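You operate a simulated robot arm through the tools that you are given. There is no shell and no other tool. Be economical: measure what you need, move in short steps, check, and stop when the job is done.

You run a simulated two-armed robot. Do the job below in one go: nothing can be reset, and whatever is moved stays where it is left.

JOB
Switch the warm plate off and test the white-banded block that dried on it.
Fine: block on the bench, meter on it, then on the white square; 10 % or less goes in the green tray, more back on the cold plate for the next round. Set down upright: sample block with the white band.

Only the result counts: the job must be done as asked and must still hold three seconds after the hand-in. Knocking over, shifting, dropping, spilling or breaking anything else fails it.

ROBOT AND FRAMES
Two 7-joint arms with fingered hands on one trunk, on a base that drives. Base frame: it is fixed to the floor where the robot stands at the start and does not move with it; the origin is under the middle of the robot, x ahead of it, y to its left, z up; the surface under the hand at the start is at about z = 0.86. Readings come in m, rad, newtons and seconds.
The left shoulder is at the start at [0.07, 0.172, 1.352], the right one opposite. Places, roughly: inside of the green sample tray [0.7, -0.6, 0.9]; red heat selector [0.8, 0, 0.9]; sample block with the red band (9x6x6 cm) [0.9, 0.3, 0.9]; sample block with the white band (9x6x6 cm) [0.6, -0.1, 0.9]; top of the test bench [0.9, -0.6, 0.9]; top of the warm plate [0.6, -0.1, 0.9]; white square [0.6, -0.4, 0.9]. Payload 5 kg a hand.
Tool frame (each hand has its own): the origin (TCP) lies between the finger pads and is the grasp point; the fingertips stand 0.043 m ahead of it; z points along the fingers, y is the line along which they close. Largest opening 0.144 m; the body of the gripper starts 0.05 m behind the TCP. The gripper is a hand of 5 fingers: y runs from the thumb to the fingers, the wrist lies at [-0.021, -0.124, -0.221] in the tool frame, and closing takes about 1.5 s.
Orientation is told as [roll, pitch, yaw] about the base's x, y, z axes, in that order, counted from this pose: with the fingers straight down and the wrist toward the robot, the tool's x, y and z point along [0, 1, 0], [1, 0, 0] and [0, 0, -1] of the base frame.

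CONTROLS
- The arms move only by the tool send_rows. It takes "left_motion", "right_motion" or both (then of equal length, played together; a hand with none holds still); each is a list of rows, each a list of 7 numbers: the shift along the tool's x, y, z in mm, then the turn, a rotation vector about the tool's x, y, z in rad, then the gripper command, from -1 (shut) to 1 (fully open), values between in proportion. In form: [[tx, ty, tz, rx, ry, rz, gripper], ...]. A call has 1 to 12 rows; each row is the pose to reach, as a shift and turn from the pose commanded when the call began, along the tool's axes at that moment. A row lasts 0.2 s, in which the tool goes at most 0.05 m and 0.15 rad; a call with a longer step from one row to the next is refused whole, and so is a gripper value outside its range. Where a pose cannot be reached the arm comes as near as it can. A force on the tool above 50 N (or 10 N above the force at the start of the call, whichever is more), or a blocked arm, ends the call early, and 0.2 s more pass. The fingers move at their own pace (about 0.045 m/s each) and stop on an object; they squeeze with about 26 N. The grip force told is the motor's: it shows also when the fingers shut on nothing. Time passes only in rows, and 0.2 s behind the last, so rows that repeat a pose let the fingers close. It gives the time, the measured TCP pose, the force on the tool (base axes), the opening and the grip force at its end, in the units of the frame above (readings bear some noise), with the torque about the TCP (base axes, N m) and any sound that the robot's microphone picked up.
- Cameras (640 x 400 px; columns grow to the right, rows downward): "scene" is now at [0.1449, 0.0091, 1.5704]; the picture's right is [0.16, -0.99, -0.00], its down [-0.68, -0.11, -0.73] and it looks along [0.72, 0.11, -0.69] (base axes); focal length 214 px, centre (320, 200). "left" rides on the left gripper at [-0.086, -0.109, -0.167] in its tool frame; the picture's right is [-0.80, -0.28, 0.53], its down [0.54, -0.73, 0.42] and it looks along [0.27, 0.63, 0.73] (tool axes); focal length 275 px, centre (320, 200). "right" rides on the right gripper at [0.086, -0.108, -0.168] in its tool frame; the picture's right is [-0.80, 0.28, -0.53], its down [-0.54, -0.73, 0.42] and it looks along [-0.27, 0.63, 0.73] (tool axes); focal length 275 px, centre (320, 200). There is no depth. A picture from a camera that has moved, and an enlarged one, comes with that camera's place and axes in the base frame and with its lens. The place of the scene camera against the robot may be out by one fixed shift of up to 0.018 m in any direction.
- capture(camera): a new picture of that camera. The clock stands still meanwhile.
- raise_lower(by): slides the trunk up (or, below 0, down) by that many m; the arms and the scene camera ride with it, the base frame stays. It gives what a move gives, with no picture.
- steer(legs): drives the robot by 1 to 6 legs, each [ahead, left, turn to the left] in m, m and rad, along the robot's own axes; the way and the turn of a leg run together, so that a leg with both is an arc; at most 1.5 m and 3.142 rad a leg. The arms and the cameras ride along, it lands a little off, and it stops where it bumps. It gives what a move gives.
- preshape(shape, hand): the hand has 5 fingers and takes this shape, open, in about a second: jaw (thumb against the fingers, like two jaws); tri (thumb and two fingers); tip (a fingertip pinch); poke (one finger out to press); point (the index stretched); flat (the hand flat); cup (the hand cupped); fist (a fist). The gripper value then closes the fingers along that shape, each until it touches; the sizes above hold for jaw. It gives what a move gives, with no picture.
- aim_head(pan, tilt): turns the head with the scene camera to pan (to the left, within 1.501 rad either way) and tilt (down, from -0.506 to 1.204), counted from straight ahead of the robot. It gives what a move gives.
- inspect(camera, box): a new picture of the part [left, top, right, bottom] of that camera's present view, enlarged. The clock stands still meanwhile.
- sign_off(): hands the job in; it is judged then, once.

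Work in short steps. Places have to be worked out from the pictures, the camera data and where the tool is seen: move nearer, look again, correct. Check each grasp and each placing, and mend what went wrong. You have 120 turns and 100 pictures in all, those below and enlarged ones among them. Open the grippers and draw the arms clear of the work before you hand the job in, unless the task says otherwise; then end with one line.

The tools are called after "Emit:" by a JSON object that holds its "method" and its "body". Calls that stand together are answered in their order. send_rows: Moves the arms, as the interface text tells. Its arguments: {"type":"object","properties":{"left_motion":{"type":"array","items":{"type":"array","items":{"type":"number"}}},"right_motion":{"type":"array","items":{"type":"array","items":{"type":"number"}}}},"required":[]} The other tools are called the same way: raise_lower (by) slides the trunk up or down; preshape (shape, hand) gives the hand a shape; steer (legs) drives the base; aim_head (pan, tilt) turns the head that bears the scene camera; capture (camera) takes a picture; inspect (camera, box) takes an enlarged picture of a part of a camera's view; sign_off () hands the job in.

At the start:

```text
time: 0.0
left_tcp_pos: [0.7923, 0.0688, 1.2206]
left_orientation: [0.0, 0.001, -0.001]
left_force: [-0.2, -0.1, 0.7]
left_ft_torque: [-0.02, 0.01, -0.01]
left_grip_width: 0.1437
left_grip_force: 0.1
left_shape: jaw
right_tcp_pos: [0.6484, -0.523, 1.224]
right_orientation: [0.0, 0.0, 0.001]
right_force: [0.0, 0.6, -0.2]
right_ft_torque: [-0.03, 0.01, 0.0]
right_grip_width: 0.1432
right_grip_force: 0.0
right_shape: jaw
trunk travel left (down, up): [-0.45, 0.49]
robot x, y, heading: [0.0024, 0.0007, -0.002]
head pan, tilt: [0.155, 0.757]
```

scene: 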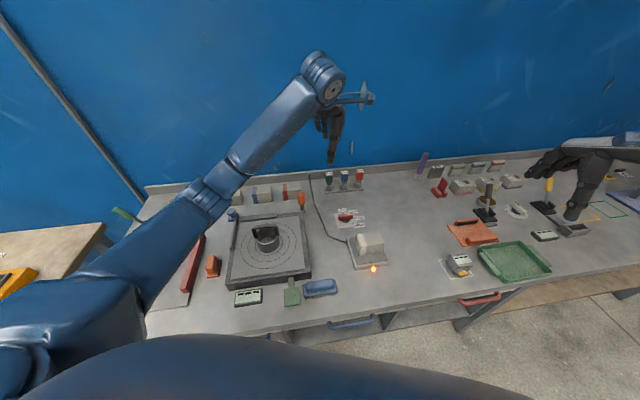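
right: 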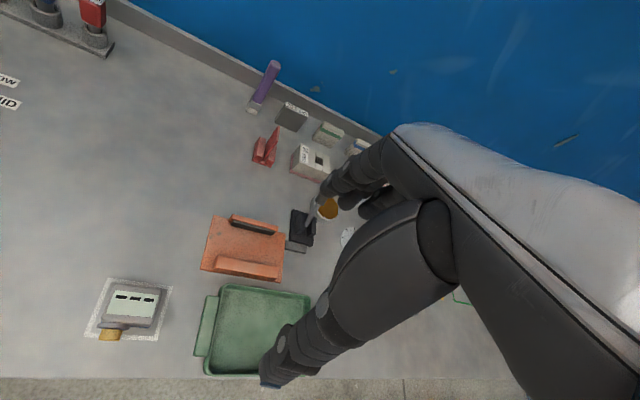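
left: 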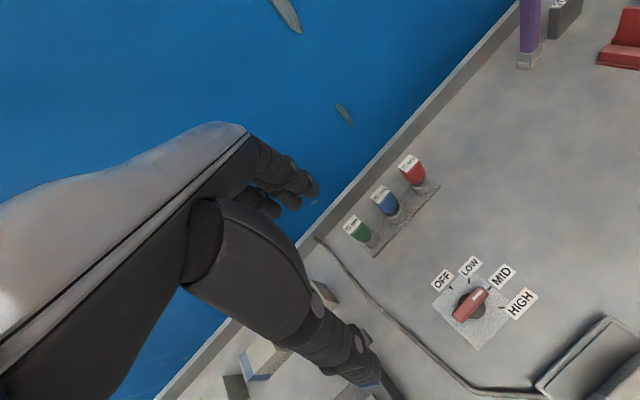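

The pictures show a warm plate with the block, a red heat selector pointing at MID, an orange cradle (test bench?), a meter on the white square and a green tray. I look closer at these.

Emit:
{"method": "inspect", "body": {"camera": "scene", "box": [300, 190, 420, 280]}}

Emit:
{"method": "inspect", "body": {"camera": "scene", "box": [420, 190, 580, 290]}}

Emit:
{"method": "inspect", "body": {"camera": "right", "box": [80, 180, 320, 380]}}

Emit:
{"method": "inspect", "body": {"camera": "left", "box": [400, 230, 560, 360]}}

```text
4.44 times, centred on (360, 235) of scene
camera zoom: at [0.1449, 0.0091, 1.5704], right [0.16, -0.99, 0.0], down [-0.68, -0.11, -0.73], along [0.72, 0.11, -0.69], focal length 953 px, centre (142, 44)
```

zoom: 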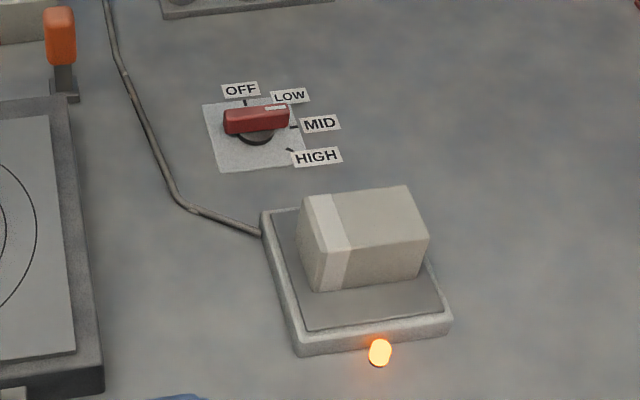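

```text
4.00 times, centred on (500, 240) of scene
camera zoom: at [0.1449, 0.0091, 1.5704], right [0.16, -0.99, 0.0], down [-0.68, -0.11, -0.73], along [0.72, 0.11, -0.69], focal length 858 px, centre (-400, 40)
```

zoom: 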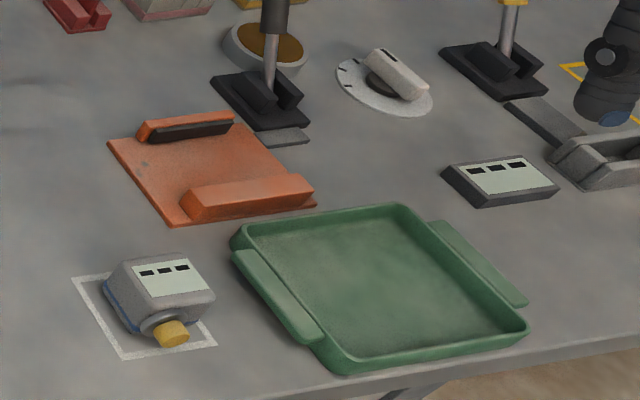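

```text
2.00 times, centred on (200, 280) of right
camera zoom: at [0.5394, -0.4365, 1.3933], right [0.28, -0.8, 0.53], down [-0.73, -0.54, -0.42], along [0.63, -0.27, -0.73], focal length 551 px, centre (560, 40)
```

zoom: 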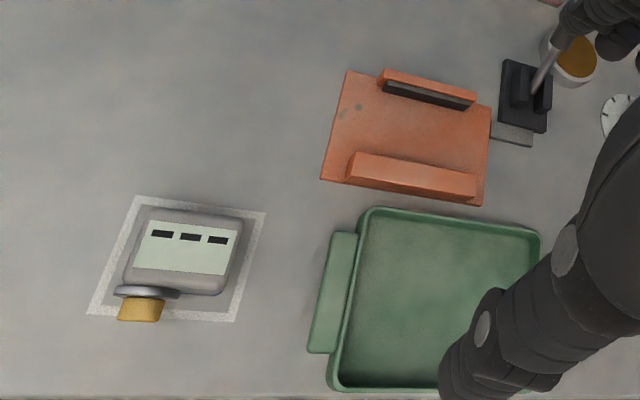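

```text
3.08 times, centred on (480, 295) of left
camera zoom: at [0.6844, -0.0173, 1.3866], right [-0.28, -0.8, -0.53], down [-0.73, 0.54, -0.42], along [0.63, 0.27, -0.73], focal length 847 px, centre (-172, -92)
```

zoom: 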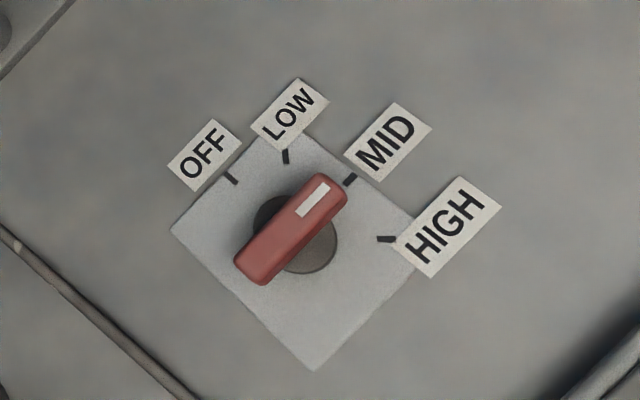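

The selector points at MID and OFF is about 90° counter-clockwise from there. The listed bench spot (0.9, -0.6) does not clearly match the orange cradle (about 0.79, -0.53), so I aim the head right and look closer.

Emit:
{"method": "aim_head", "body": {"pan": -0.6, "tilt": 0.75}}

Emit:
{"method": "capture", "body": {"camera": "scene"}}

Emit:
{"method": "inspect", "body": {"camera": "scene", "box": [240, 120, 400, 220]}}

```text
time: 1.1
left_tcp_pos: [0.7905, 0.07, 1.2191]
left_orientation: [-0.001, 0.001, 0.0]
left_force: [0.3, 0.5, -0.5]
left_ft_torque: [-0.02, -0.01, -0.04]
left_grip_width: 0.1438
left_grip_force: 0.1
left_shape: jaw
right_tcp_pos: [0.6486, -0.5223, 1.2257]
right_orientation: [0.002, -0.001, 0.0]
right_force: [0.2, 0.0, 0.4]
right_ft_torque: [0.0, -0.01, 0.0]
right_grip_width: 0.1435
right_grip_force: 0.1
right_shape: jaw
trunk travel left (down, up): [-0.45, 0.49]
robot x, y, heading: [-0.0022, 0.0029, -0.005]
head pan, tilt: [-0.6, 0.75]
```

```text
92 pictures are left
camera scene: at [0.1317, -0.0505, 1.571], right [-0.56, -0.83, 0.0], down [-0.56, 0.38, -0.73], along [0.6, -0.41, -0.68], focal length 214 px, centre (320, 200)
```

scene: 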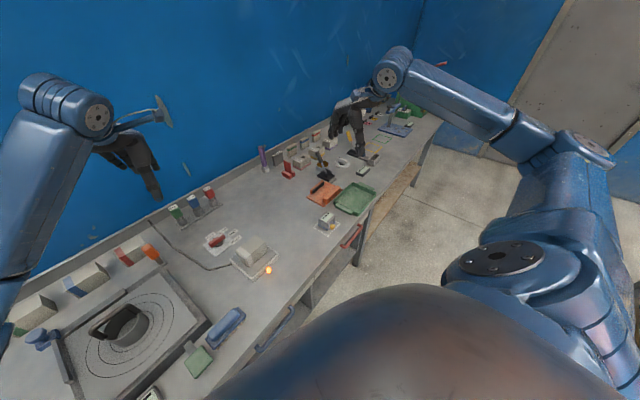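

```text
4.00 times, centred on (320, 170) of scene
camera zoom: at [0.1317, -0.0505, 1.571], right [-0.56, -0.83, 0.0], down [-0.56, 0.38, -0.73], along [0.6, -0.41, -0.68], focal length 858 px, centre (320, 320)
```

zoom: 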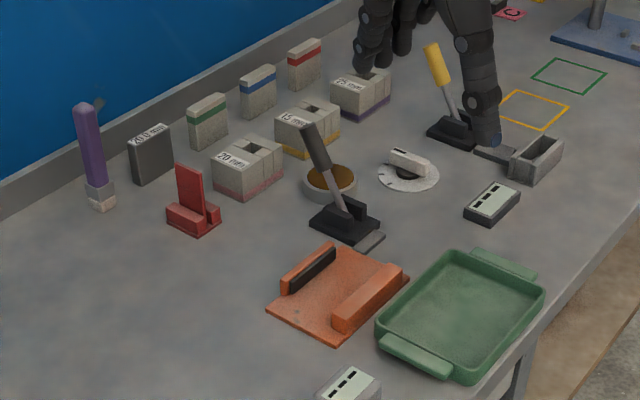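

The orange cradle computes to about (0.78, -0.52), with a black lever base at (0.885, -0.60) next to it. I look at that area more closely.

Emit:
{"method": "inspect", "body": {"camera": "right", "box": [190, 130, 370, 290]}}

Emit:
{"method": "inspect", "body": {"camera": "scene", "box": [300, 140, 380, 190]}}

Emit:
{"method": "inspect", "body": {"camera": "scene", "box": [300, 175, 380, 240]}}

```text
2.50 times, centred on (280, 210) of right
camera zoom: at [0.5394, -0.4365, 1.3933], right [0.28, -0.8, 0.53], down [-0.73, -0.54, -0.42], along [0.63, -0.27, -0.73], focal length 688 px, centre (420, 175)
```

zoom: 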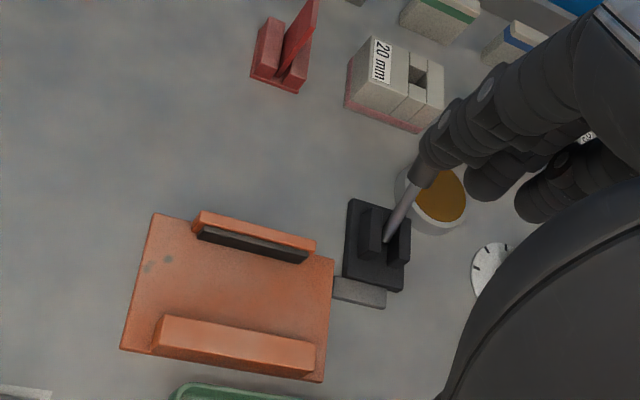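

```text
8.00 times, centred on (340, 165) of scene
camera zoom: at [0.1317, -0.0505, 1.571], right [-0.56, -0.83, 0.0], down [-0.56, 0.38, -0.73], along [0.6, -0.41, -0.68], focal length 1716 px, centre (160, 480)
```

zoom: 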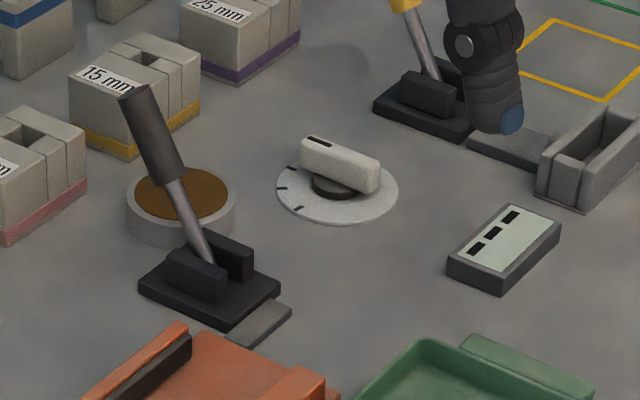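

```text
6.15 times, centred on (340, 208) of scene
camera zoom: at [0.1317, -0.0505, 1.571], right [-0.56, -0.83, 0.0], down [-0.56, 0.38, -0.73], along [0.6, -0.41, -0.68], focal length 1320 px, centre (197, 154)
```

zoom: 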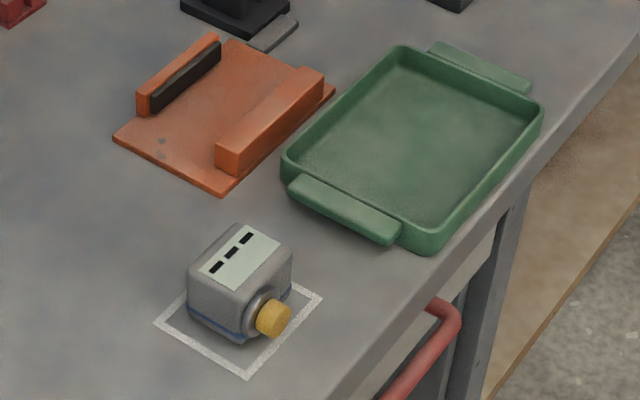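

The layout fits: the orange clamp bench has a gap of about 7 cm for the block, and its jaws lie parallel to the block. I take the left arm aside and bring the right hand high above the selector, turned about 22° so that it can grip the handle.

Emit:
{"method": "send_rows", "body": {"left_motion": [[25, 0, -5, 0, 0, 0, 1], [50, 0, -10, 0, 0, 0, 1], [75, 0, -15, 0, 0, 0, 1], [100, 0, -20, 0, 0, 0, 1], [125, 0, -25, 0, 0, 0, 1], [150, 0, -30, 0, 0, 0, 1], [175, 0, -35, 0, 0, 0, 1], [200, 0, -40, 0, 0, 0, 1], [225, 0, -40, 0, 0, 0, 1], [250, 0, -40, 0, 0, 0, 1], [275, 0, -40, 0, 0, 0, 1], [300, 0, -40, 0, 0, 0, 1]], "right_motion": [[43, 10, 12, 0, 0, -0.032, 1], [86, 20, 24, 0, 0, -0.064, 1], [130, 30, 36, 0, 0, -0.096, 1], [174, 40, 48, 0, 0, -0.128, 1], [218, 50, 60, 0, 0, -0.16, 1], [262, 60, 72, 0, 0, -0.192, 1], [305, 70, 84, 0, 0, -0.224, 1], [348, 80, 96, 0, 0, -0.256, 1], [392, 90, 108, 0, 0, -0.288, 1], [436, 100, 120, 0, 0, -0.32, 1], [480, 110, 132, 0, 0, -0.352, 1], [523, 120, 144, 0, 0, -0.384, 1]]}}

Emit:
{"method": "capture", "body": {"camera": "right"}}

```text
time: 3.7
left_tcp_pos: [0.7934, 0.3716, 1.2571]
left_orientation: [-0.003, 0.001, 0.0]
left_force: [-0.6, 1.1, 0.1]
left_ft_torque: [-0.09, 0.04, -0.04]
left_grip_width: 0.1435
left_grip_force: 0.0
left_shape: jaw
right_tcp_pos: [0.77, 0.0037, 1.0814]
right_orientation: [0.0, 0.003, 0.384]
right_force: [0.1, -0.2, 0.7]
right_ft_torque: [-0.04, -0.02, -0.02]
right_grip_width: 0.1438
right_grip_force: 0.0
right_shape: jaw
trunk travel left (down, up): [-0.45, 0.49]
robot x, y, heading: [-0.001, 0.001, -0.005]
head pan, tilt: [-0.6, 0.75]
```

```text
87 pictures are left
camera right: at [0.6364, 0.0437, 1.2499], right [0.56, -0.63, 0.54], down [-0.47, -0.78, -0.42], along [0.68, -0.02, -0.73], focal length 275 px, centre (320, 200)
```

right: 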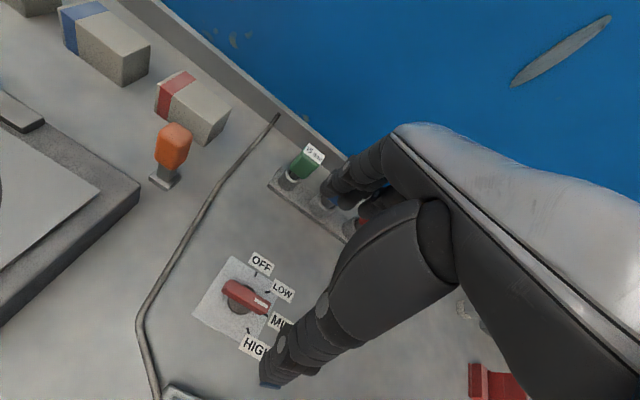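

The selector handle is at about (0.763, 0.0), almost under the right TCP. I part-close the fingers and go down to z≈0.94, with the head turned to watch.

Emit:
{"method": "send_rows", "body": {"right_motion": [[-2, -6, 35, 0, 0, 0, 0.2], [-2, -6, 70, 0, 0, 0, 0.2], [-2, -6, 105, 0, 0, 0, 0.2], [-2, -6, 140, 0, 0, 0, 0.2], [-2, -6, 140, 0, 0, 0, 0.2]]}}

Emit:
{"method": "aim_head", "body": {"pan": 0.0, "tilt": 0.8}}

Emit:
{"method": "inspect", "body": {"camera": "scene", "box": [240, 130, 400, 230]}}

Emit:
{"method": "capture", "body": {"camera": "right"}}

```text
time: 4.9
left_tcp_pos: [0.7904, 0.3691, 1.2592]
left_orientation: [0.001, 0.0, -0.001]
left_force: [-0.2, 0.2, -0.3]
left_ft_torque: [-0.02, -0.02, 0.02]
left_grip_width: 0.1435
left_grip_force: 0.2
left_shape: jaw
right_tcp_pos: [0.7635, -0.0019, 0.9402]
right_orientation: [0.0, -0.002, 0.384]
right_force: [-0.6, 0.4, -0.3]
right_ft_torque: [0.01, 0.01, 0.02]
right_grip_width: 0.0868
right_grip_force: 0.1
right_shape: jaw
trunk travel left (down, up): [-0.45, 0.49]
robot x, y, heading: [-0.0014, 0.0002, -0.003]
head pan, tilt: [-0.6, 0.75]
```

```text
time: 5.9
left_tcp_pos: [0.7911, 0.369, 1.2596]
left_orientation: [-0.002, 0.0, 0.0]
left_force: [-0.1, -0.2, -0.8]
left_ft_torque: [0.02, 0.02, 0.0]
left_grip_width: 0.1437
left_grip_force: 0.1
left_shape: jaw
right_tcp_pos: [0.7638, -0.003, 0.9398]
right_orientation: [-0.001, 0.0, 0.385]
right_force: [-0.6, -0.5, -0.3]
right_ft_torque: [0.03, -0.02, -0.01]
right_grip_width: 0.0867
right_grip_force: 0.1
right_shape: jaw
trunk travel left (down, up): [-0.45, 0.49]
robot x, y, heading: [-0.0003, 0.0021, -0.003]
head pan, tilt: [0.0, 0.799]
```

```text
4.00 times, centred on (320, 180) of scene
camera zoom: at [0.1441, -0.0034, 1.567], right [0.0, -1.0, 0.0], down [-0.72, 0.0, -0.7], along [0.7, 0.0, -0.72], focal length 858 px, centre (320, 280)
```

zoom: 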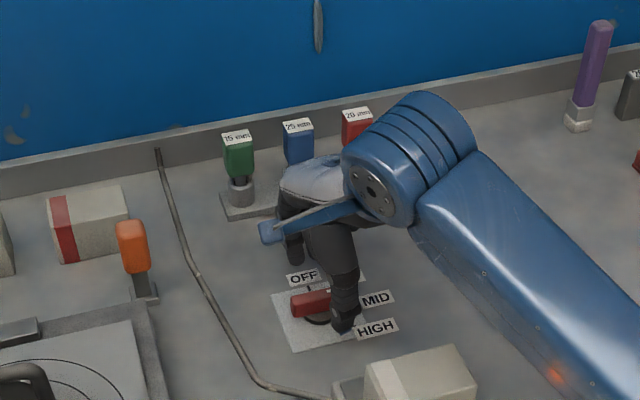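

```text
85 pictures are left
camera right: at [0.6311, 0.0373, 1.109], right [0.56, -0.63, 0.53], down [-0.47, -0.78, -0.42], along [0.68, -0.01, -0.73], focal length 275 px, centre (320, 200)
```

right: 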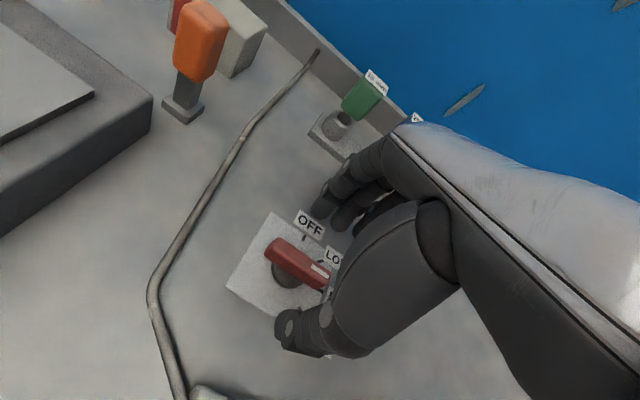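

The handle lies between thumb and fingers. The rays put its top at about z≈0.885, so I go down 27 mm and close.

Emit:
{"method": "send_rows", "body": {"right_motion": [[2, 0, 15, 0, 0, 0, 0.2], [2, 0, 27, 0, 0, 0, 0.2], [2, 0, 27, 0, 0, 0, -1], [2, 0, 27, 0, 0, 0, -1], [2, 0, 27, 0, 0, 0, -1], [2, 0, 27, 0, 0, 0, -1], [2, 0, 27, 0, 0, 0, -1]]}}

Emit:
{"method": "capture", "body": {"camera": "right"}}

```text
time: 7.5
left_tcp_pos: [0.7922, 0.3698, 1.2596]
left_orientation: [0.0, -0.001, 0.0]
left_force: [0.3, 0.8, -0.2]
left_ft_torque: [0.03, 0.02, 0.02]
left_grip_width: 0.1435
left_grip_force: 0.0
left_shape: jaw
right_tcp_pos: [0.7632, -0.0025, 0.9142]
right_orientation: [0.0, 0.0, 0.383]
right_force: [0.7, -0.9, -0.6]
right_ft_torque: [0.1, -0.26, 0.03]
right_grip_width: 0.0145
right_grip_force: 26.1
right_shape: jaw
trunk travel left (down, up): [-0.45, 0.49]
robot x, y, heading: [0.0011, -0.0009, 0.002]
head pan, tilt: [0.0, 0.799]
```

```text
84 pictures are left
camera right: at [0.63, 0.0375, 1.0821], right [0.56, -0.63, 0.53], down [-0.47, -0.77, -0.42], along [0.68, -0.01, -0.73], focal length 275 px, centre (320, 200)
```

right: 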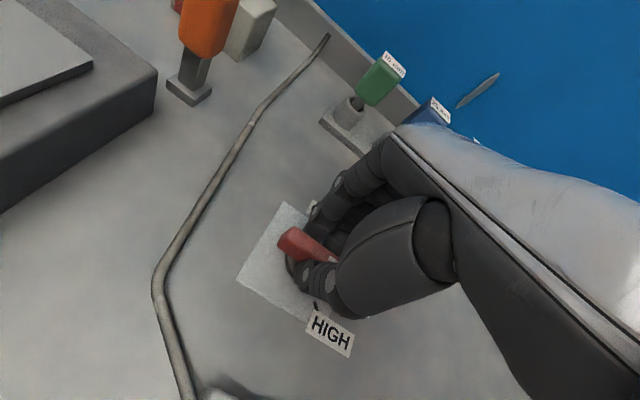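

The handle is gripped (14.5 mm wide). I twist it counter-clockwise by about 90°.

Emit:
{"method": "send_rows", "body": {"right_motion": [[0, 0, 0, 0, 0, -0.135, -1], [0, 0, 0, 0, 0, -0.27, -1], [0, 0, 0, 0, 0, -0.4, -1], [0, 0, 0, 0, 0, -0.53, -1], [0, 0, 0, 0, 0, -0.66, -1], [0, 0, 0, 0, 0, -0.79, -1], [0, 0, 0, 0, 0, -0.92, -1], [0, 0, 0, 0, 0, -1.05, -1], [0, 0, 0, 0, 0, -1.18, -1], [0, 0, 0, 0, 0, -1.31, -1], [0, 0, 0, 0, 0, -1.44, -1], [0, 0, 0, 0, 0, -1.57, -1]]}}

Emit:
{"method": "capture", "body": {"camera": "right"}}

Emit:
{"method": "inspect", "body": {"camera": "scene", "box": [240, 150, 400, 250]}}

```text
time: 10.1
left_tcp_pos: [0.7941, 0.3677, 1.2587]
left_orientation: [0.0, 0.002, 0.0]
left_force: [0.8, 0.5, 0.0]
left_ft_torque: [-0.01, 0.01, 0.02]
left_grip_width: 0.1434
left_grip_force: 0.0
left_shape: jaw
right_tcp_pos: [0.7631, -0.0016, 0.9139]
right_orientation: [0.0, -0.001, 1.956]
right_force: [18.5, -4.9, 2.5]
right_ft_torque: [-0.15, -0.62, -0.23]
right_grip_width: 0.0139
right_grip_force: 26.2
right_shape: jaw
trunk travel left (down, up): [-0.45, 0.49]
robot x, y, heading: [-0.0022, -0.0048, 0.002]
head pan, tilt: [0.0, 0.799]
```

```text
83 pictures are left
camera right: at [0.7251, -0.1349, 1.082], right [0.63, 0.56, 0.53], down [0.77, -0.47, -0.42], along [0.01, 0.68, -0.73], focal length 275 px, centre (320, 200)
```

right: 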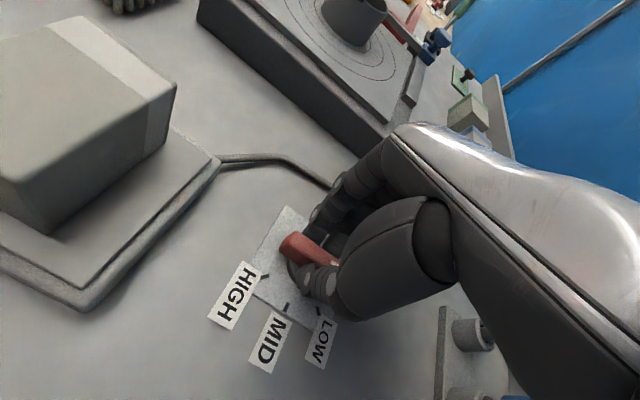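

```text
4.00 times, centred on (320, 200) of scene
camera zoom: at [0.146, -0.0036, 1.5668], right [0.0, -1.0, 0.0], down [-0.72, 0.0, -0.7], along [0.7, 0.0, -0.72], focal length 858 px, centre (320, 200)
```

zoom: 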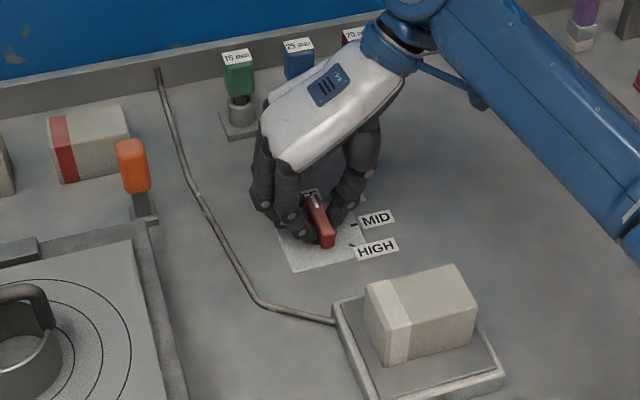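

The handle now points to OFF. I open the hand, rise straight up, and check the selector and the lamp.

Emit:
{"method": "send_rows", "body": {"right_motion": [[0, 0, 0, 0, 0, 0, 0.2], [0, 0, 0, 0, 0, 0, 0.2], [0, 0, 0, 0, 0, 0, 0.2], [0, 0, 0, 0, 0, 0, 0.2], [0, 0, -30, 0, 0, 0, 0.2], [0, 0, -70, 0, 0, 0, 0.2], [0, 0, -110, 0, 0, 0, 0.2], [0, 0, -150, 0, 0, 0, 0.2], [0, 0, -190, 0, 0, 0, 0.2], [0, 0, -190, 0, 0, 0, 0.2]]}}

Emit:
{"method": "capture", "body": {"camera": "right"}}

Emit:
{"method": "inspect", "body": {"camera": "scene", "box": [260, 150, 420, 250]}}

```text
time: 12.3
left_tcp_pos: [0.7928, 0.3681, 1.2598]
left_orientation: [-0.001, 0.002, 0.001]
left_force: [0.0, 0.1, -0.1]
left_ft_torque: [-0.01, 0.01, 0.0]
left_grip_width: 0.1438
left_grip_force: 0.0
left_shape: jaw
right_tcp_pos: [0.7647, -0.0015, 1.1034]
right_orientation: [0.003, -0.001, 1.953]
right_force: [-0.3, -0.5, 0.5]
right_ft_torque: [0.0, 0.01, -0.01]
right_grip_width: 0.0858
right_grip_force: 0.1
right_shape: jaw
trunk travel left (down, up): [-0.45, 0.49]
robot x, y, heading: [0.0015, -0.0001, 0.004]
head pan, tilt: [0.0, 0.799]
```

```text
81 pictures are left
camera right: at [0.7248, -0.1341, 1.2715], right [0.63, 0.56, 0.53], down [0.77, -0.47, -0.42], along [0.01, 0.68, -0.73], focal length 275 px, centre (320, 200)
```

right: 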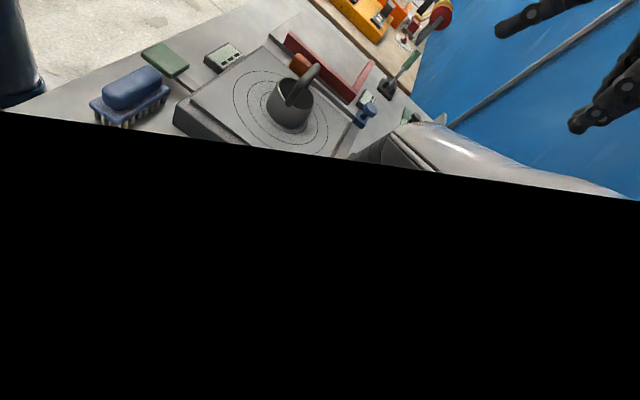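

```text
4.00 times, centred on (340, 200) of scene
camera zoom: at [0.1446, -0.0035, 1.5669], right [0.0, -1.0, 0.0], down [-0.72, 0.0, -0.7], along [0.7, 0.0, -0.72], focal length 858 px, centre (240, 200)
```

zoom: 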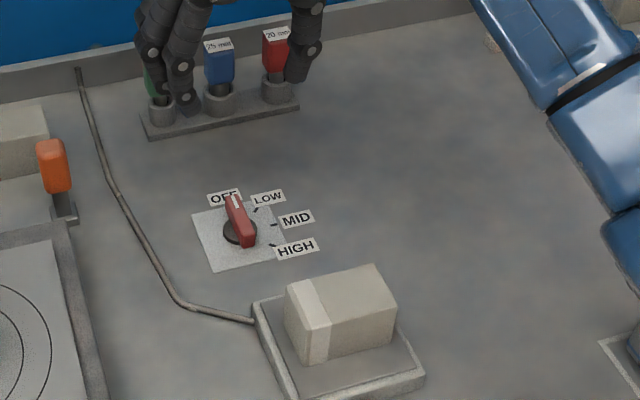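

The selector is at OFF. Next I swing the right hand back over the block, aligned with its short side (yaw ≈0.30).

Emit:
{"method": "send_rows", "body": {"right_motion": [[14, -3, 0, 0, 0, 0.138, 0.5], [28, -7, 0, 0, 0, 0.276, 0.5], [42, -10, 0, 0, 0, 0.414, 0.7], [56, -14, 0, 0, 0, 0.552, 0.7], [70, -17, 0, 0, 0, 0.69, 0.7], [84, -21, 0, 0, 0, 0.828, 0.7], [98, -24, 0, 0, 0, 0.966, 0.7], [112, -28, 0, 0, 0, 1.104, 0.7], [126, -31, 0, 0, 0, 1.242, 0.7], [140, -35, 0, 0, 0, 1.38, 0.7], [154, -38, 0, 0, 0, 1.518, 0.7], [167, -41, 0, 0, 0, 1.65, 0.7]]}}

Emit:
{"method": "capture", "body": {"camera": "right"}}

Emit:
{"method": "capture", "body": {"camera": "scene"}}

```text
time: 14.9
left_tcp_pos: [0.7894, 0.3699, 1.2595]
left_orientation: [-0.002, 0.001, -0.001]
left_force: [-0.2, -0.3, 0.5]
left_ft_torque: [0.03, 0.03, 0.01]
left_grip_width: 0.1434
left_grip_force: 0.1
left_shape: jaw
right_tcp_pos: [0.6219, -0.1026, 1.1046]
right_orientation: [-0.001, 0.0, 0.301]
right_force: [0.3, 1.1, -0.9]
right_ft_torque: [-0.01, -0.02, -0.01]
right_grip_width: 0.1221
right_grip_force: 0.0
right_shape: jaw
trunk travel left (down, up): [-0.45, 0.49]
robot x, y, heading: [-0.0027, -0.0017, 0.0]
head pan, tilt: [0.0, 0.799]
```

```text
79 pictures are left
camera right: at [0.4929, -0.0526, 1.2724], right [0.51, -0.68, 0.53], down [-0.53, -0.73, -0.42], along [0.68, -0.07, -0.73], focal length 275 px, centre (320, 200)
```

right: 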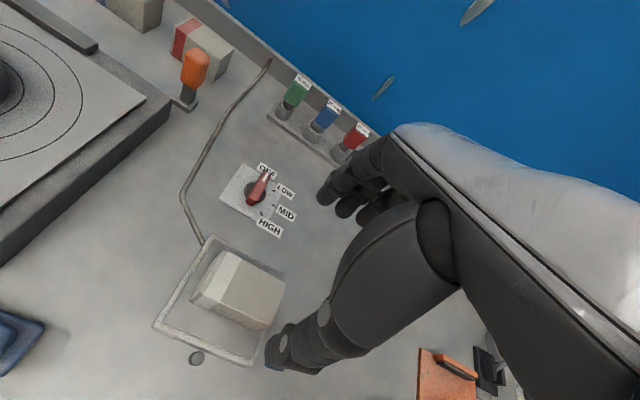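

```text
78 pictures are left
camera scene: at [0.1436, -0.0032, 1.5671], right [0.0, -1.0, 0.0], down [-0.72, 0.0, -0.7], along [0.7, 0.0, -0.72], focal length 214 px, centre (320, 200)
```

scene: 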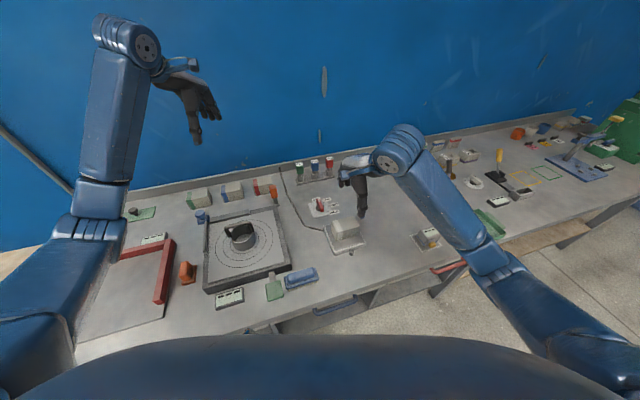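

The lamp is out, so the plate is off. I enlarge the block to fix its corners.

Emit:
{"method": "inspect", "body": {"camera": "right", "box": [140, 220, 300, 380]}}

```text
2.50 times, centred on (220, 300) of right
camera zoom: at [0.4929, -0.0526, 1.2724], right [0.51, -0.68, 0.53], down [-0.53, -0.73, -0.42], along [0.68, -0.07, -0.73], focal length 688 px, centre (570, -50)
```

zoom: 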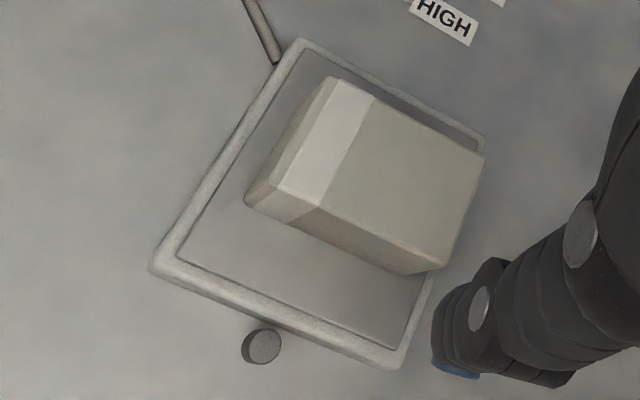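

Block centre comes out at about (0.621, -0.095), yaw ≈0.33, top z ≈0.93. I centre over it and go down to z=0.975 before a further look.

Emit:
{"method": "send_rows", "body": {"right_motion": [[4, 1, 30, 0, 0, -0.03, 0.7], [8, 1, 65, 0, 0, -0.03, 0.7], [8, 1, 100, 0, 0, -0.03, 0.7], [8, 1, 130, 0, 0, -0.03, 0.7], [8, 1, 130, 0, 0, -0.03, 0.7]]}}

Emit:
{"method": "capture", "body": {"camera": "right"}}

Emit:
{"method": "inspect", "body": {"camera": "scene", "box": [290, 170, 410, 260]}}

```text
time: 16.1
left_tcp_pos: [0.7917, 0.369, 1.259]
left_orientation: [-0.001, 0.003, -0.002]
left_force: [0.1, 0.6, 0.2]
left_ft_torque: [0.01, 0.0, 0.02]
left_grip_width: 0.1434
left_grip_force: 0.0
left_shape: jaw
right_tcp_pos: [0.6217, -0.0941, 0.9743]
right_orientation: [0.0, 0.001, 0.335]
right_force: [-0.7, -0.5, 0.3]
right_ft_torque: [0.01, -0.01, -0.01]
right_grip_width: 0.1222
right_grip_force: 0.0
right_shape: jaw
trunk travel left (down, up): [-0.45, 0.49]
robot x, y, heading: [-0.0006, 0.0035, 0.003]
head pan, tilt: [0.0, 0.799]
```

```text
76 pictures are left
camera right: at [0.4911, -0.0474, 1.1425], right [0.53, -0.66, 0.53], down [-0.51, -0.75, -0.42], along [0.68, -0.05, -0.73], focal length 275 px, centre (320, 200)
```

right: 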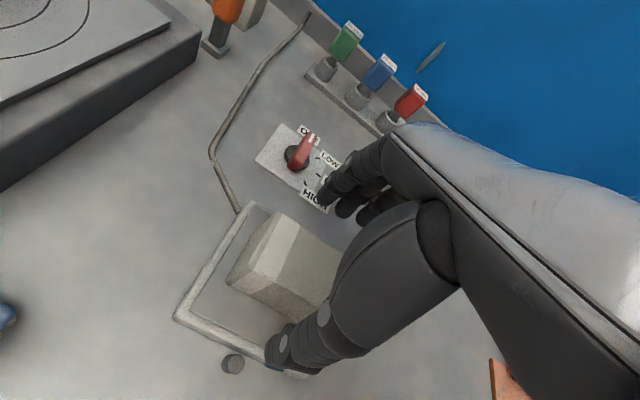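

```text
4.44 times, centred on (350, 215) of scene
camera zoom: at [0.144, -0.0031, 1.567], right [0.0, -1.0, 0.0], down [-0.72, 0.0, -0.7], along [0.7, 0.0, -0.72], focal length 953 px, centre (187, 133)
```

zoom: 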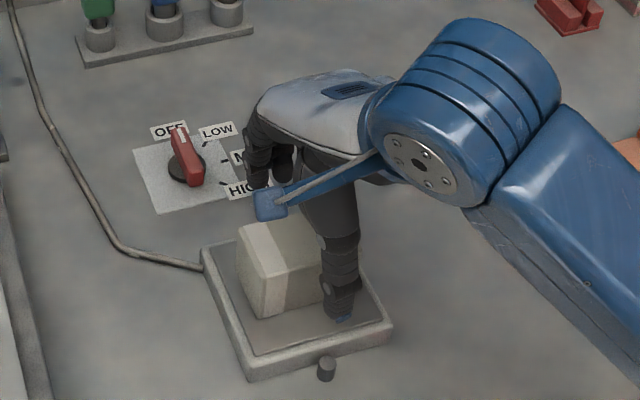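

Triangulation puts the block top at z≈0.94. I go down to 0.955, so the tips reach about 28 mm below the top, and grip the block.

Emit:
{"method": "send_rows", "body": {"right_motion": [[0, 0, 10, 0, 0, 0, 0.7], [0, 0, 20, 0, 0, 0, 0.7], [0, 0, 20, 0, 0, 0, -1], [0, 0, 20, 0, 0, 0, -1], [0, 0, 20, 0, 0, 0, -1], [0, 0, 20, 0, 0, 0, -1], [0, 0, 20, 0, 0, 0, -1], [0, 0, 20, 0, 0, 0, -1]]}}

Emit:
{"method": "capture", "body": {"camera": "right"}}

Emit:
{"method": "inspect", "body": {"camera": "scene", "box": [290, 170, 410, 260]}}

```text
time: 17.9
left_tcp_pos: [0.7914, 0.3692, 1.2583]
left_orientation: [-0.001, 0.002, 0.001]
left_force: [0.7, 0.3, 0.7]
left_ft_torque: [0.01, 0.0, 0.02]
left_grip_width: 0.1436
left_grip_force: 0.0
left_shape: jaw
right_tcp_pos: [0.6208, -0.0939, 0.9536]
right_orientation: [-0.001, 0.001, 0.333]
right_force: [-0.5, 0.0, 0.0]
right_ft_torque: [0.0, 0.0, 0.01]
right_grip_width: 0.0495
right_grip_force: 26.4
right_shape: jaw
trunk travel left (down, up): [-0.45, 0.49]
robot x, y, heading: [0.0012, -0.0009, -0.0]
head pan, tilt: [0.0, 0.799]
```

```text
74 pictures are left
camera right: at [0.4903, -0.0479, 1.122], right [0.53, -0.66, 0.53], down [-0.51, -0.75, -0.42], along [0.68, -0.05, -0.73], focal length 275 px, centre (320, 200)
```

right: 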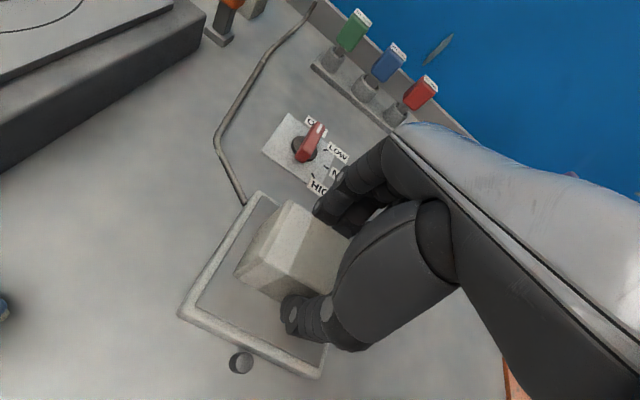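

```text
4.44 times, centred on (350, 215) of scene
camera zoom: at [0.144, -0.0035, 1.567], right [0.0, -1.0, 0.0], down [-0.72, 0.0, -0.7], along [0.7, 0.0, -0.72], focal length 953 px, centre (187, 133)
```

zoom: 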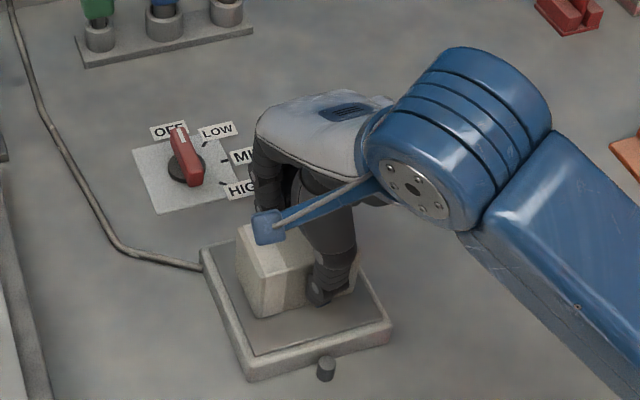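

The fingers stopped at 49.5 mm with a firm grip and no side force. I lift slowly and check that the block comes along level.

Emit:
{"method": "send_rows", "body": {"right_motion": [[0, 0, -10, 0, 0, 0, -1], [0, 0, -25, 0, 0, 0, -1], [0, 0, -45, 0, 0, 0, -1], [0, 0, -70, 0, 0, 0, -1], [0, 0, -95, 0, 0, 0, -1], [0, 0, -120, 0, 0, 0, -1], [0, 0, -120, 0, 0, 0, -1]]}}

Emit:
{"method": "capture", "body": {"camera": "right"}}

Emit:
{"method": "inspect", "body": {"camera": "scene", "box": [290, 150, 410, 240]}}

```text
time: 19.5
left_tcp_pos: [0.7914, 0.3684, 1.2589]
left_orientation: [0.0, 0.003, 0.0]
left_force: [0.5, -0.3, -0.7]
left_ft_torque: [0.02, -0.01, -0.01]
left_grip_width: 0.1436
left_grip_force: 0.1
left_shape: jaw
right_tcp_pos: [0.6207, -0.0951, 1.0746]
right_orientation: [0.0, 0.0, 0.333]
right_force: [-1.6, 0.1, -2.9]
right_ft_torque: [-0.02, 0.0, 0.02]
right_grip_width: 0.0493
right_grip_force: 26.5
right_shape: jaw
trunk travel left (down, up): [-0.45, 0.49]
robot x, y, heading: [0.0006, -0.0035, 0.002]
head pan, tilt: [0.0, 0.799]
```

```text
72 pictures are left
camera right: at [0.491, -0.0486, 1.2426], right [0.53, -0.66, 0.53], down [-0.51, -0.75, -0.42], along [0.68, -0.05, -0.73], focal length 275 px, centre (320, 200)
```

right: 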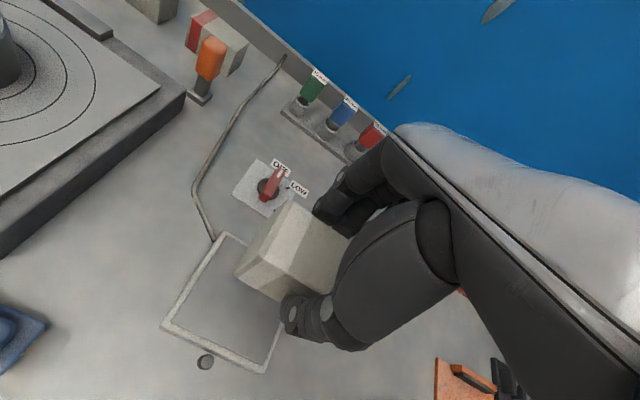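

```text
4.44 times, centred on (350, 195) of scene
camera zoom: at [0.1442, -0.0037, 1.567], right [0.0, -1.0, 0.0], down [-0.72, 0.0, -0.7], along [0.7, 0.0, -0.72], focal length 953 px, centre (187, 222)
```

zoom: 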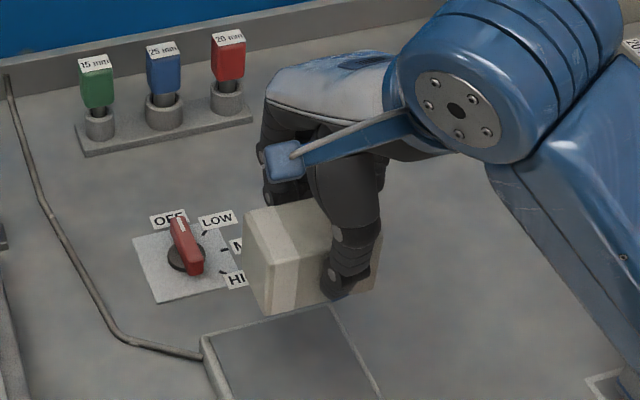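

The block is held level, weight about 3 N. I carry it at height to a point short of the bench and look at the bench from there.

Emit:
{"method": "send_rows", "body": {"right_motion": [[-38, -4, -3, 0, 0, 0, -1], [-76, -8, -6, 0, 0, 0, -1], [-114, -12, -9, 0, 0, 0, -1], [-152, -16, -12, 0, 0, 0, -1], [-190, -20, -15, 0, 0, 0, -1], [-228, -24, -18, 0, 0, 0, -1], [-266, -28, -20, 0, 0, 0, -1], [-304, -31, -20, 0, 0, 0, -1], [-333, -32, -20, 0, 0, 0, -1], [-333, -32, -20, 0, 0, 0, -1]]}}

Emit:
{"method": "aim_head", "body": {"pan": -0.6, "tilt": 0.75}}

Emit:
{"method": "capture", "body": {"camera": "right"}}

Emit:
{"method": "inspect", "body": {"camera": "scene", "box": [260, 120, 420, 240]}}

```text
time: 21.7
left_tcp_pos: [0.7918, 0.3685, 1.2594]
left_orientation: [0.0, 0.001, 0.0]
left_force: [-0.2, 0.2, 0.0]
left_ft_torque: [-0.01, 0.0, 0.0]
left_grip_width: 0.1435
left_grip_force: 0.0
left_shape: jaw
right_tcp_pos: [0.6997, -0.4198, 1.0946]
right_orientation: [0.0, 0.0, 0.333]
right_force: [-0.2, -0.3, -3.0]
right_ft_torque: [-0.02, -0.05, 0.01]
right_grip_width: 0.0491
right_grip_force: 25.8
right_shape: jaw
trunk travel left (down, up): [-0.45, 0.49]
robot x, y, heading: [0.0037, 0.0005, 0.002]
head pan, tilt: [0.0, 0.799]
```

```text
time: 22.7
left_tcp_pos: [0.7922, 0.3682, 1.2589]
left_orientation: [0.002, 0.002, 0.001]
left_force: [-1.0, -0.4, 0.2]
left_ft_torque: [0.03, -0.01, 0.02]
left_grip_width: 0.1436
left_grip_force: 0.1
left_shape: jaw
right_tcp_pos: [0.6992, -0.4194, 1.094]
right_orientation: [0.0, 0.0, 0.334]
right_force: [0.2, 0.4, -4.0]
right_ft_torque: [-0.03, -0.03, 0.0]
right_grip_width: 0.0494
right_grip_force: 25.7
right_shape: jaw
trunk travel left (down, up): [-0.45, 0.49]
robot x, y, heading: [0.001, -0.0017, -0.0]
head pan, tilt: [-0.6, 0.75]
```

```text
70 pictures are left
camera right: at [0.5692, -0.3733, 1.2619], right [0.53, -0.66, 0.53], down [-0.51, -0.75, -0.42], along [0.68, -0.05, -0.73], focal length 275 px, centre (320, 200)
```

right: 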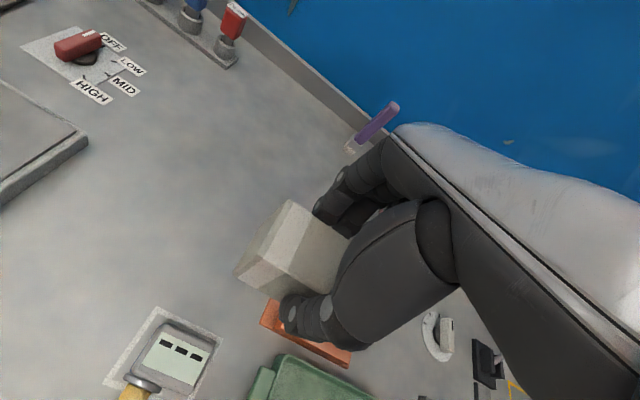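

```text
3.33 times, centred on (340, 180) of scene
camera zoom: at [0.1321, -0.0505, 1.5709], right [-0.56, -0.83, 0.0], down [-0.56, 0.39, -0.73], along [0.6, -0.41, -0.68], focal length 715 px, centre (253, 267)
```

zoom: 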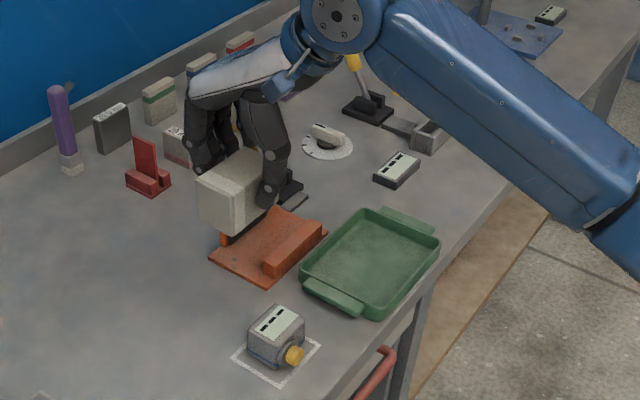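

The bench is hidden behind the held block. I move the hand right and back, above the tray, so that its camera sees the bench freely.

Emit:
{"method": "send_rows", "body": {"right_motion": [[-34, -25, 0, 0, 0, 0, -1], [-68, -49, 0, 0, 0, 0, -1], [-102, -73, 0, 0, 0, 0, -1], [-136, -98, 0, 0, 0, 0, -1], [-169, -122, 0, 0, 0, 0, -1], [-169, -122, 0, 0, 0, 0, -1]]}}

Emit:
{"method": "capture", "body": {"camera": "right"}}

```text
time: 24.1
left_tcp_pos: [0.7914, 0.3691, 1.2588]
left_orientation: [-0.001, 0.001, 0.0]
left_force: [-0.1, -0.2, -0.5]
left_ft_torque: [-0.01, 0.0, 0.0]
left_grip_width: 0.1438
left_grip_force: 0.0
left_shape: jaw
right_tcp_pos: [0.6412, -0.6172, 1.0955]
right_orientation: [0.002, 0.002, 0.333]
right_force: [0.1, 0.0, -3.1]
right_ft_torque: [-0.05, -0.01, -0.03]
right_grip_width: 0.0492
right_grip_force: 26.0
right_shape: jaw
trunk travel left (down, up): [-0.45, 0.49]
robot x, y, heading: [0.0004, 0.0018, 0.0]
head pan, tilt: [-0.6, 0.75]
```

```text
68 pictures are left
camera right: at [0.5096, -0.5714, 1.2623], right [0.53, -0.66, 0.53], down [-0.51, -0.75, -0.42], along [0.68, -0.05, -0.73], focal length 275 px, centre (320, 200)
```

right: 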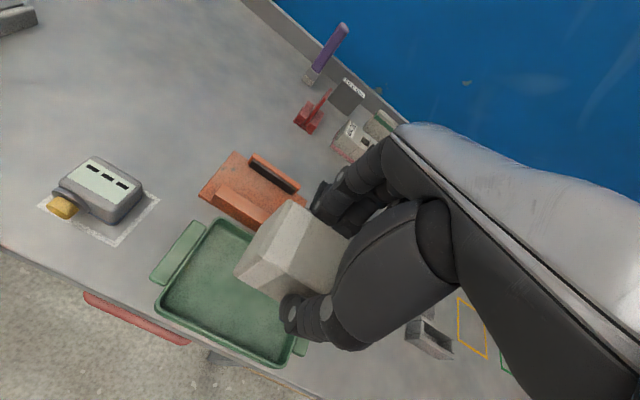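

Now most of the bench and the meter are visible; I enlarge both.

Emit:
{"method": "inspect", "body": {"camera": "right", "box": [190, 130, 320, 240]}}

Emit:
{"method": "inspect", "body": {"camera": "right", "box": [30, 140, 170, 260]}}

Emit:
{"method": "inspect", "body": {"camera": "scene", "box": [300, 160, 370, 210]}}

```text
3.64 times, centred on (255, 185) of right
camera zoom: at [0.5096, -0.5714, 1.2623], right [0.53, -0.66, 0.53], down [-0.51, -0.75, -0.42], along [0.68, -0.05, -0.73], focal length 1001 px, centre (556, 254)
```

zoom: 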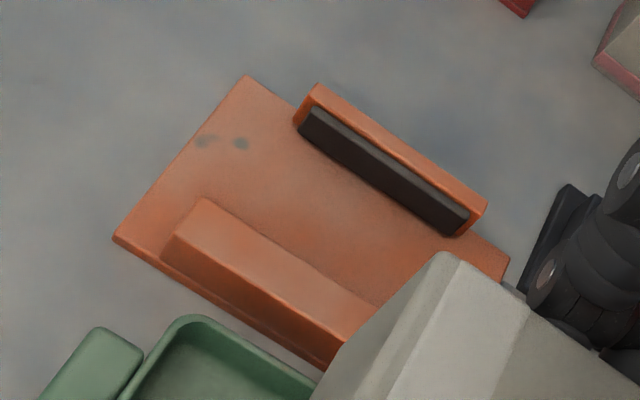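

```text
3.33 times, centred on (100, 200) of right
camera zoom: at [0.5096, -0.5714, 1.2623], right [0.53, -0.66, 0.53], down [-0.51, -0.75, -0.42], along [0.68, -0.05, -0.73], focal length 918 px, centre (1053, 200)
```

zoom: 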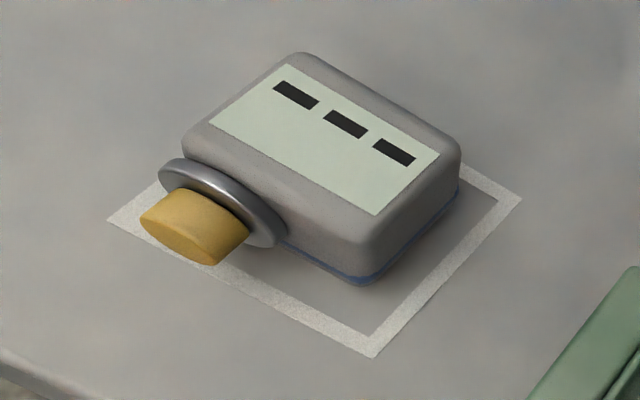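

```text
8.00 times, centred on (335, 185) of scene
camera zoom: at [0.1327, -0.0497, 1.5709], right [-0.56, -0.83, 0.0], down [-0.56, 0.39, -0.73], along [0.6, -0.41, -0.68], focal length 1716 px, centre (200, 320)
```

zoom: 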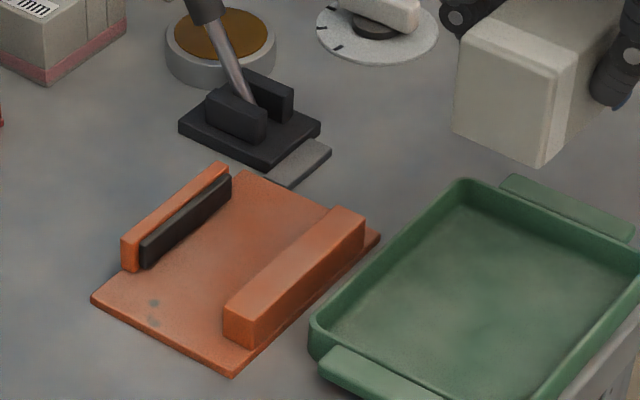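

Bench: gap about 7.5 cm between the pad and the near jaw, centre (0.781, -0.522), yaw ≈0.316, jaw tops at z≈0.897. I move the block above it.

Emit:
{"method": "send_rows", "body": {"right_motion": [[11, 41, 0, 0, 0, 0.005, -1], [22, 82, 0, 0, 0, 0.01, -1], [33, 122, 0, 0, 0, 0.017, -1], [44, 163, 0, 0, 0, 0.017, -1], [44, 163, 30, 0, 0, 0.017, -1], [44, 163, 60, 0, 0, 0.017, -1], [44, 163, 60, 0, 0, 0.017, -1]]}}

Emit:
{"method": "inspect", "body": {"camera": "scene", "box": [290, 140, 390, 220]}}

Emit:
{"method": "capture", "body": {"camera": "right"}}

```text
time: 25.7
left_tcp_pos: [0.793, 0.369, 1.2592]
left_orientation: [0.0, 0.001, 0.002]
left_force: [0.0, 1.1, 0.1]
left_ft_torque: [-0.04, -0.01, 0.02]
left_grip_width: 0.1435
left_grip_force: 0.1
left_shape: jaw
right_tcp_pos: [0.7791, -0.5225, 1.0339]
right_orientation: [0.001, -0.002, 0.318]
right_force: [0.1, 0.0, -3.6]
right_ft_torque: [-0.02, 0.01, 0.02]
right_grip_width: 0.0493
right_grip_force: 26.1
right_shape: jaw
trunk travel left (down, up): [-0.45, 0.49]
robot x, y, heading: [0.0004, -0.001, -0.0]
head pan, tilt: [-0.6, 0.75]
```

```text
5.00 times, centred on (340, 180) of scene
camera zoom: at [0.1327, -0.0498, 1.5709], right [-0.56, -0.83, 0.0], down [-0.56, 0.38, -0.73], along [0.6, -0.41, -0.68], focal length 1072 px, centre (220, 300)
```

zoom: 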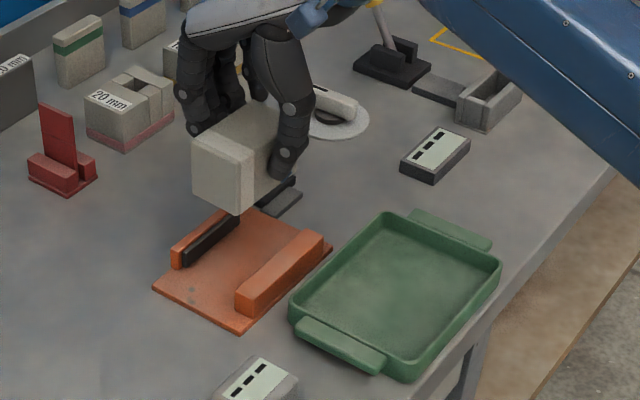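

```text
63 pictures are left
camera right: at [0.6497, -0.4746, 1.2022], right [0.52, -0.67, 0.53], down [-0.52, -0.74, -0.42], along [0.68, -0.06, -0.73], focal length 275 px, centre (320, 200)
```

right: 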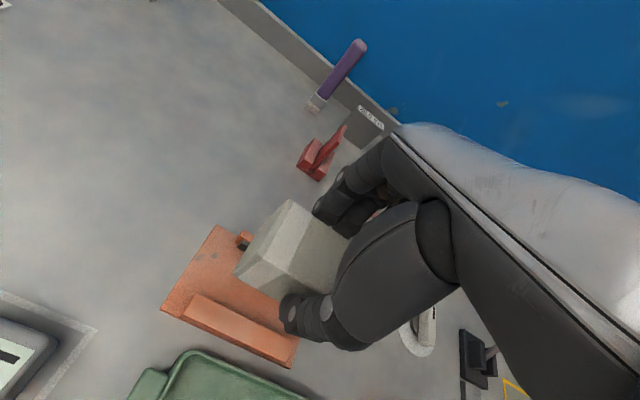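

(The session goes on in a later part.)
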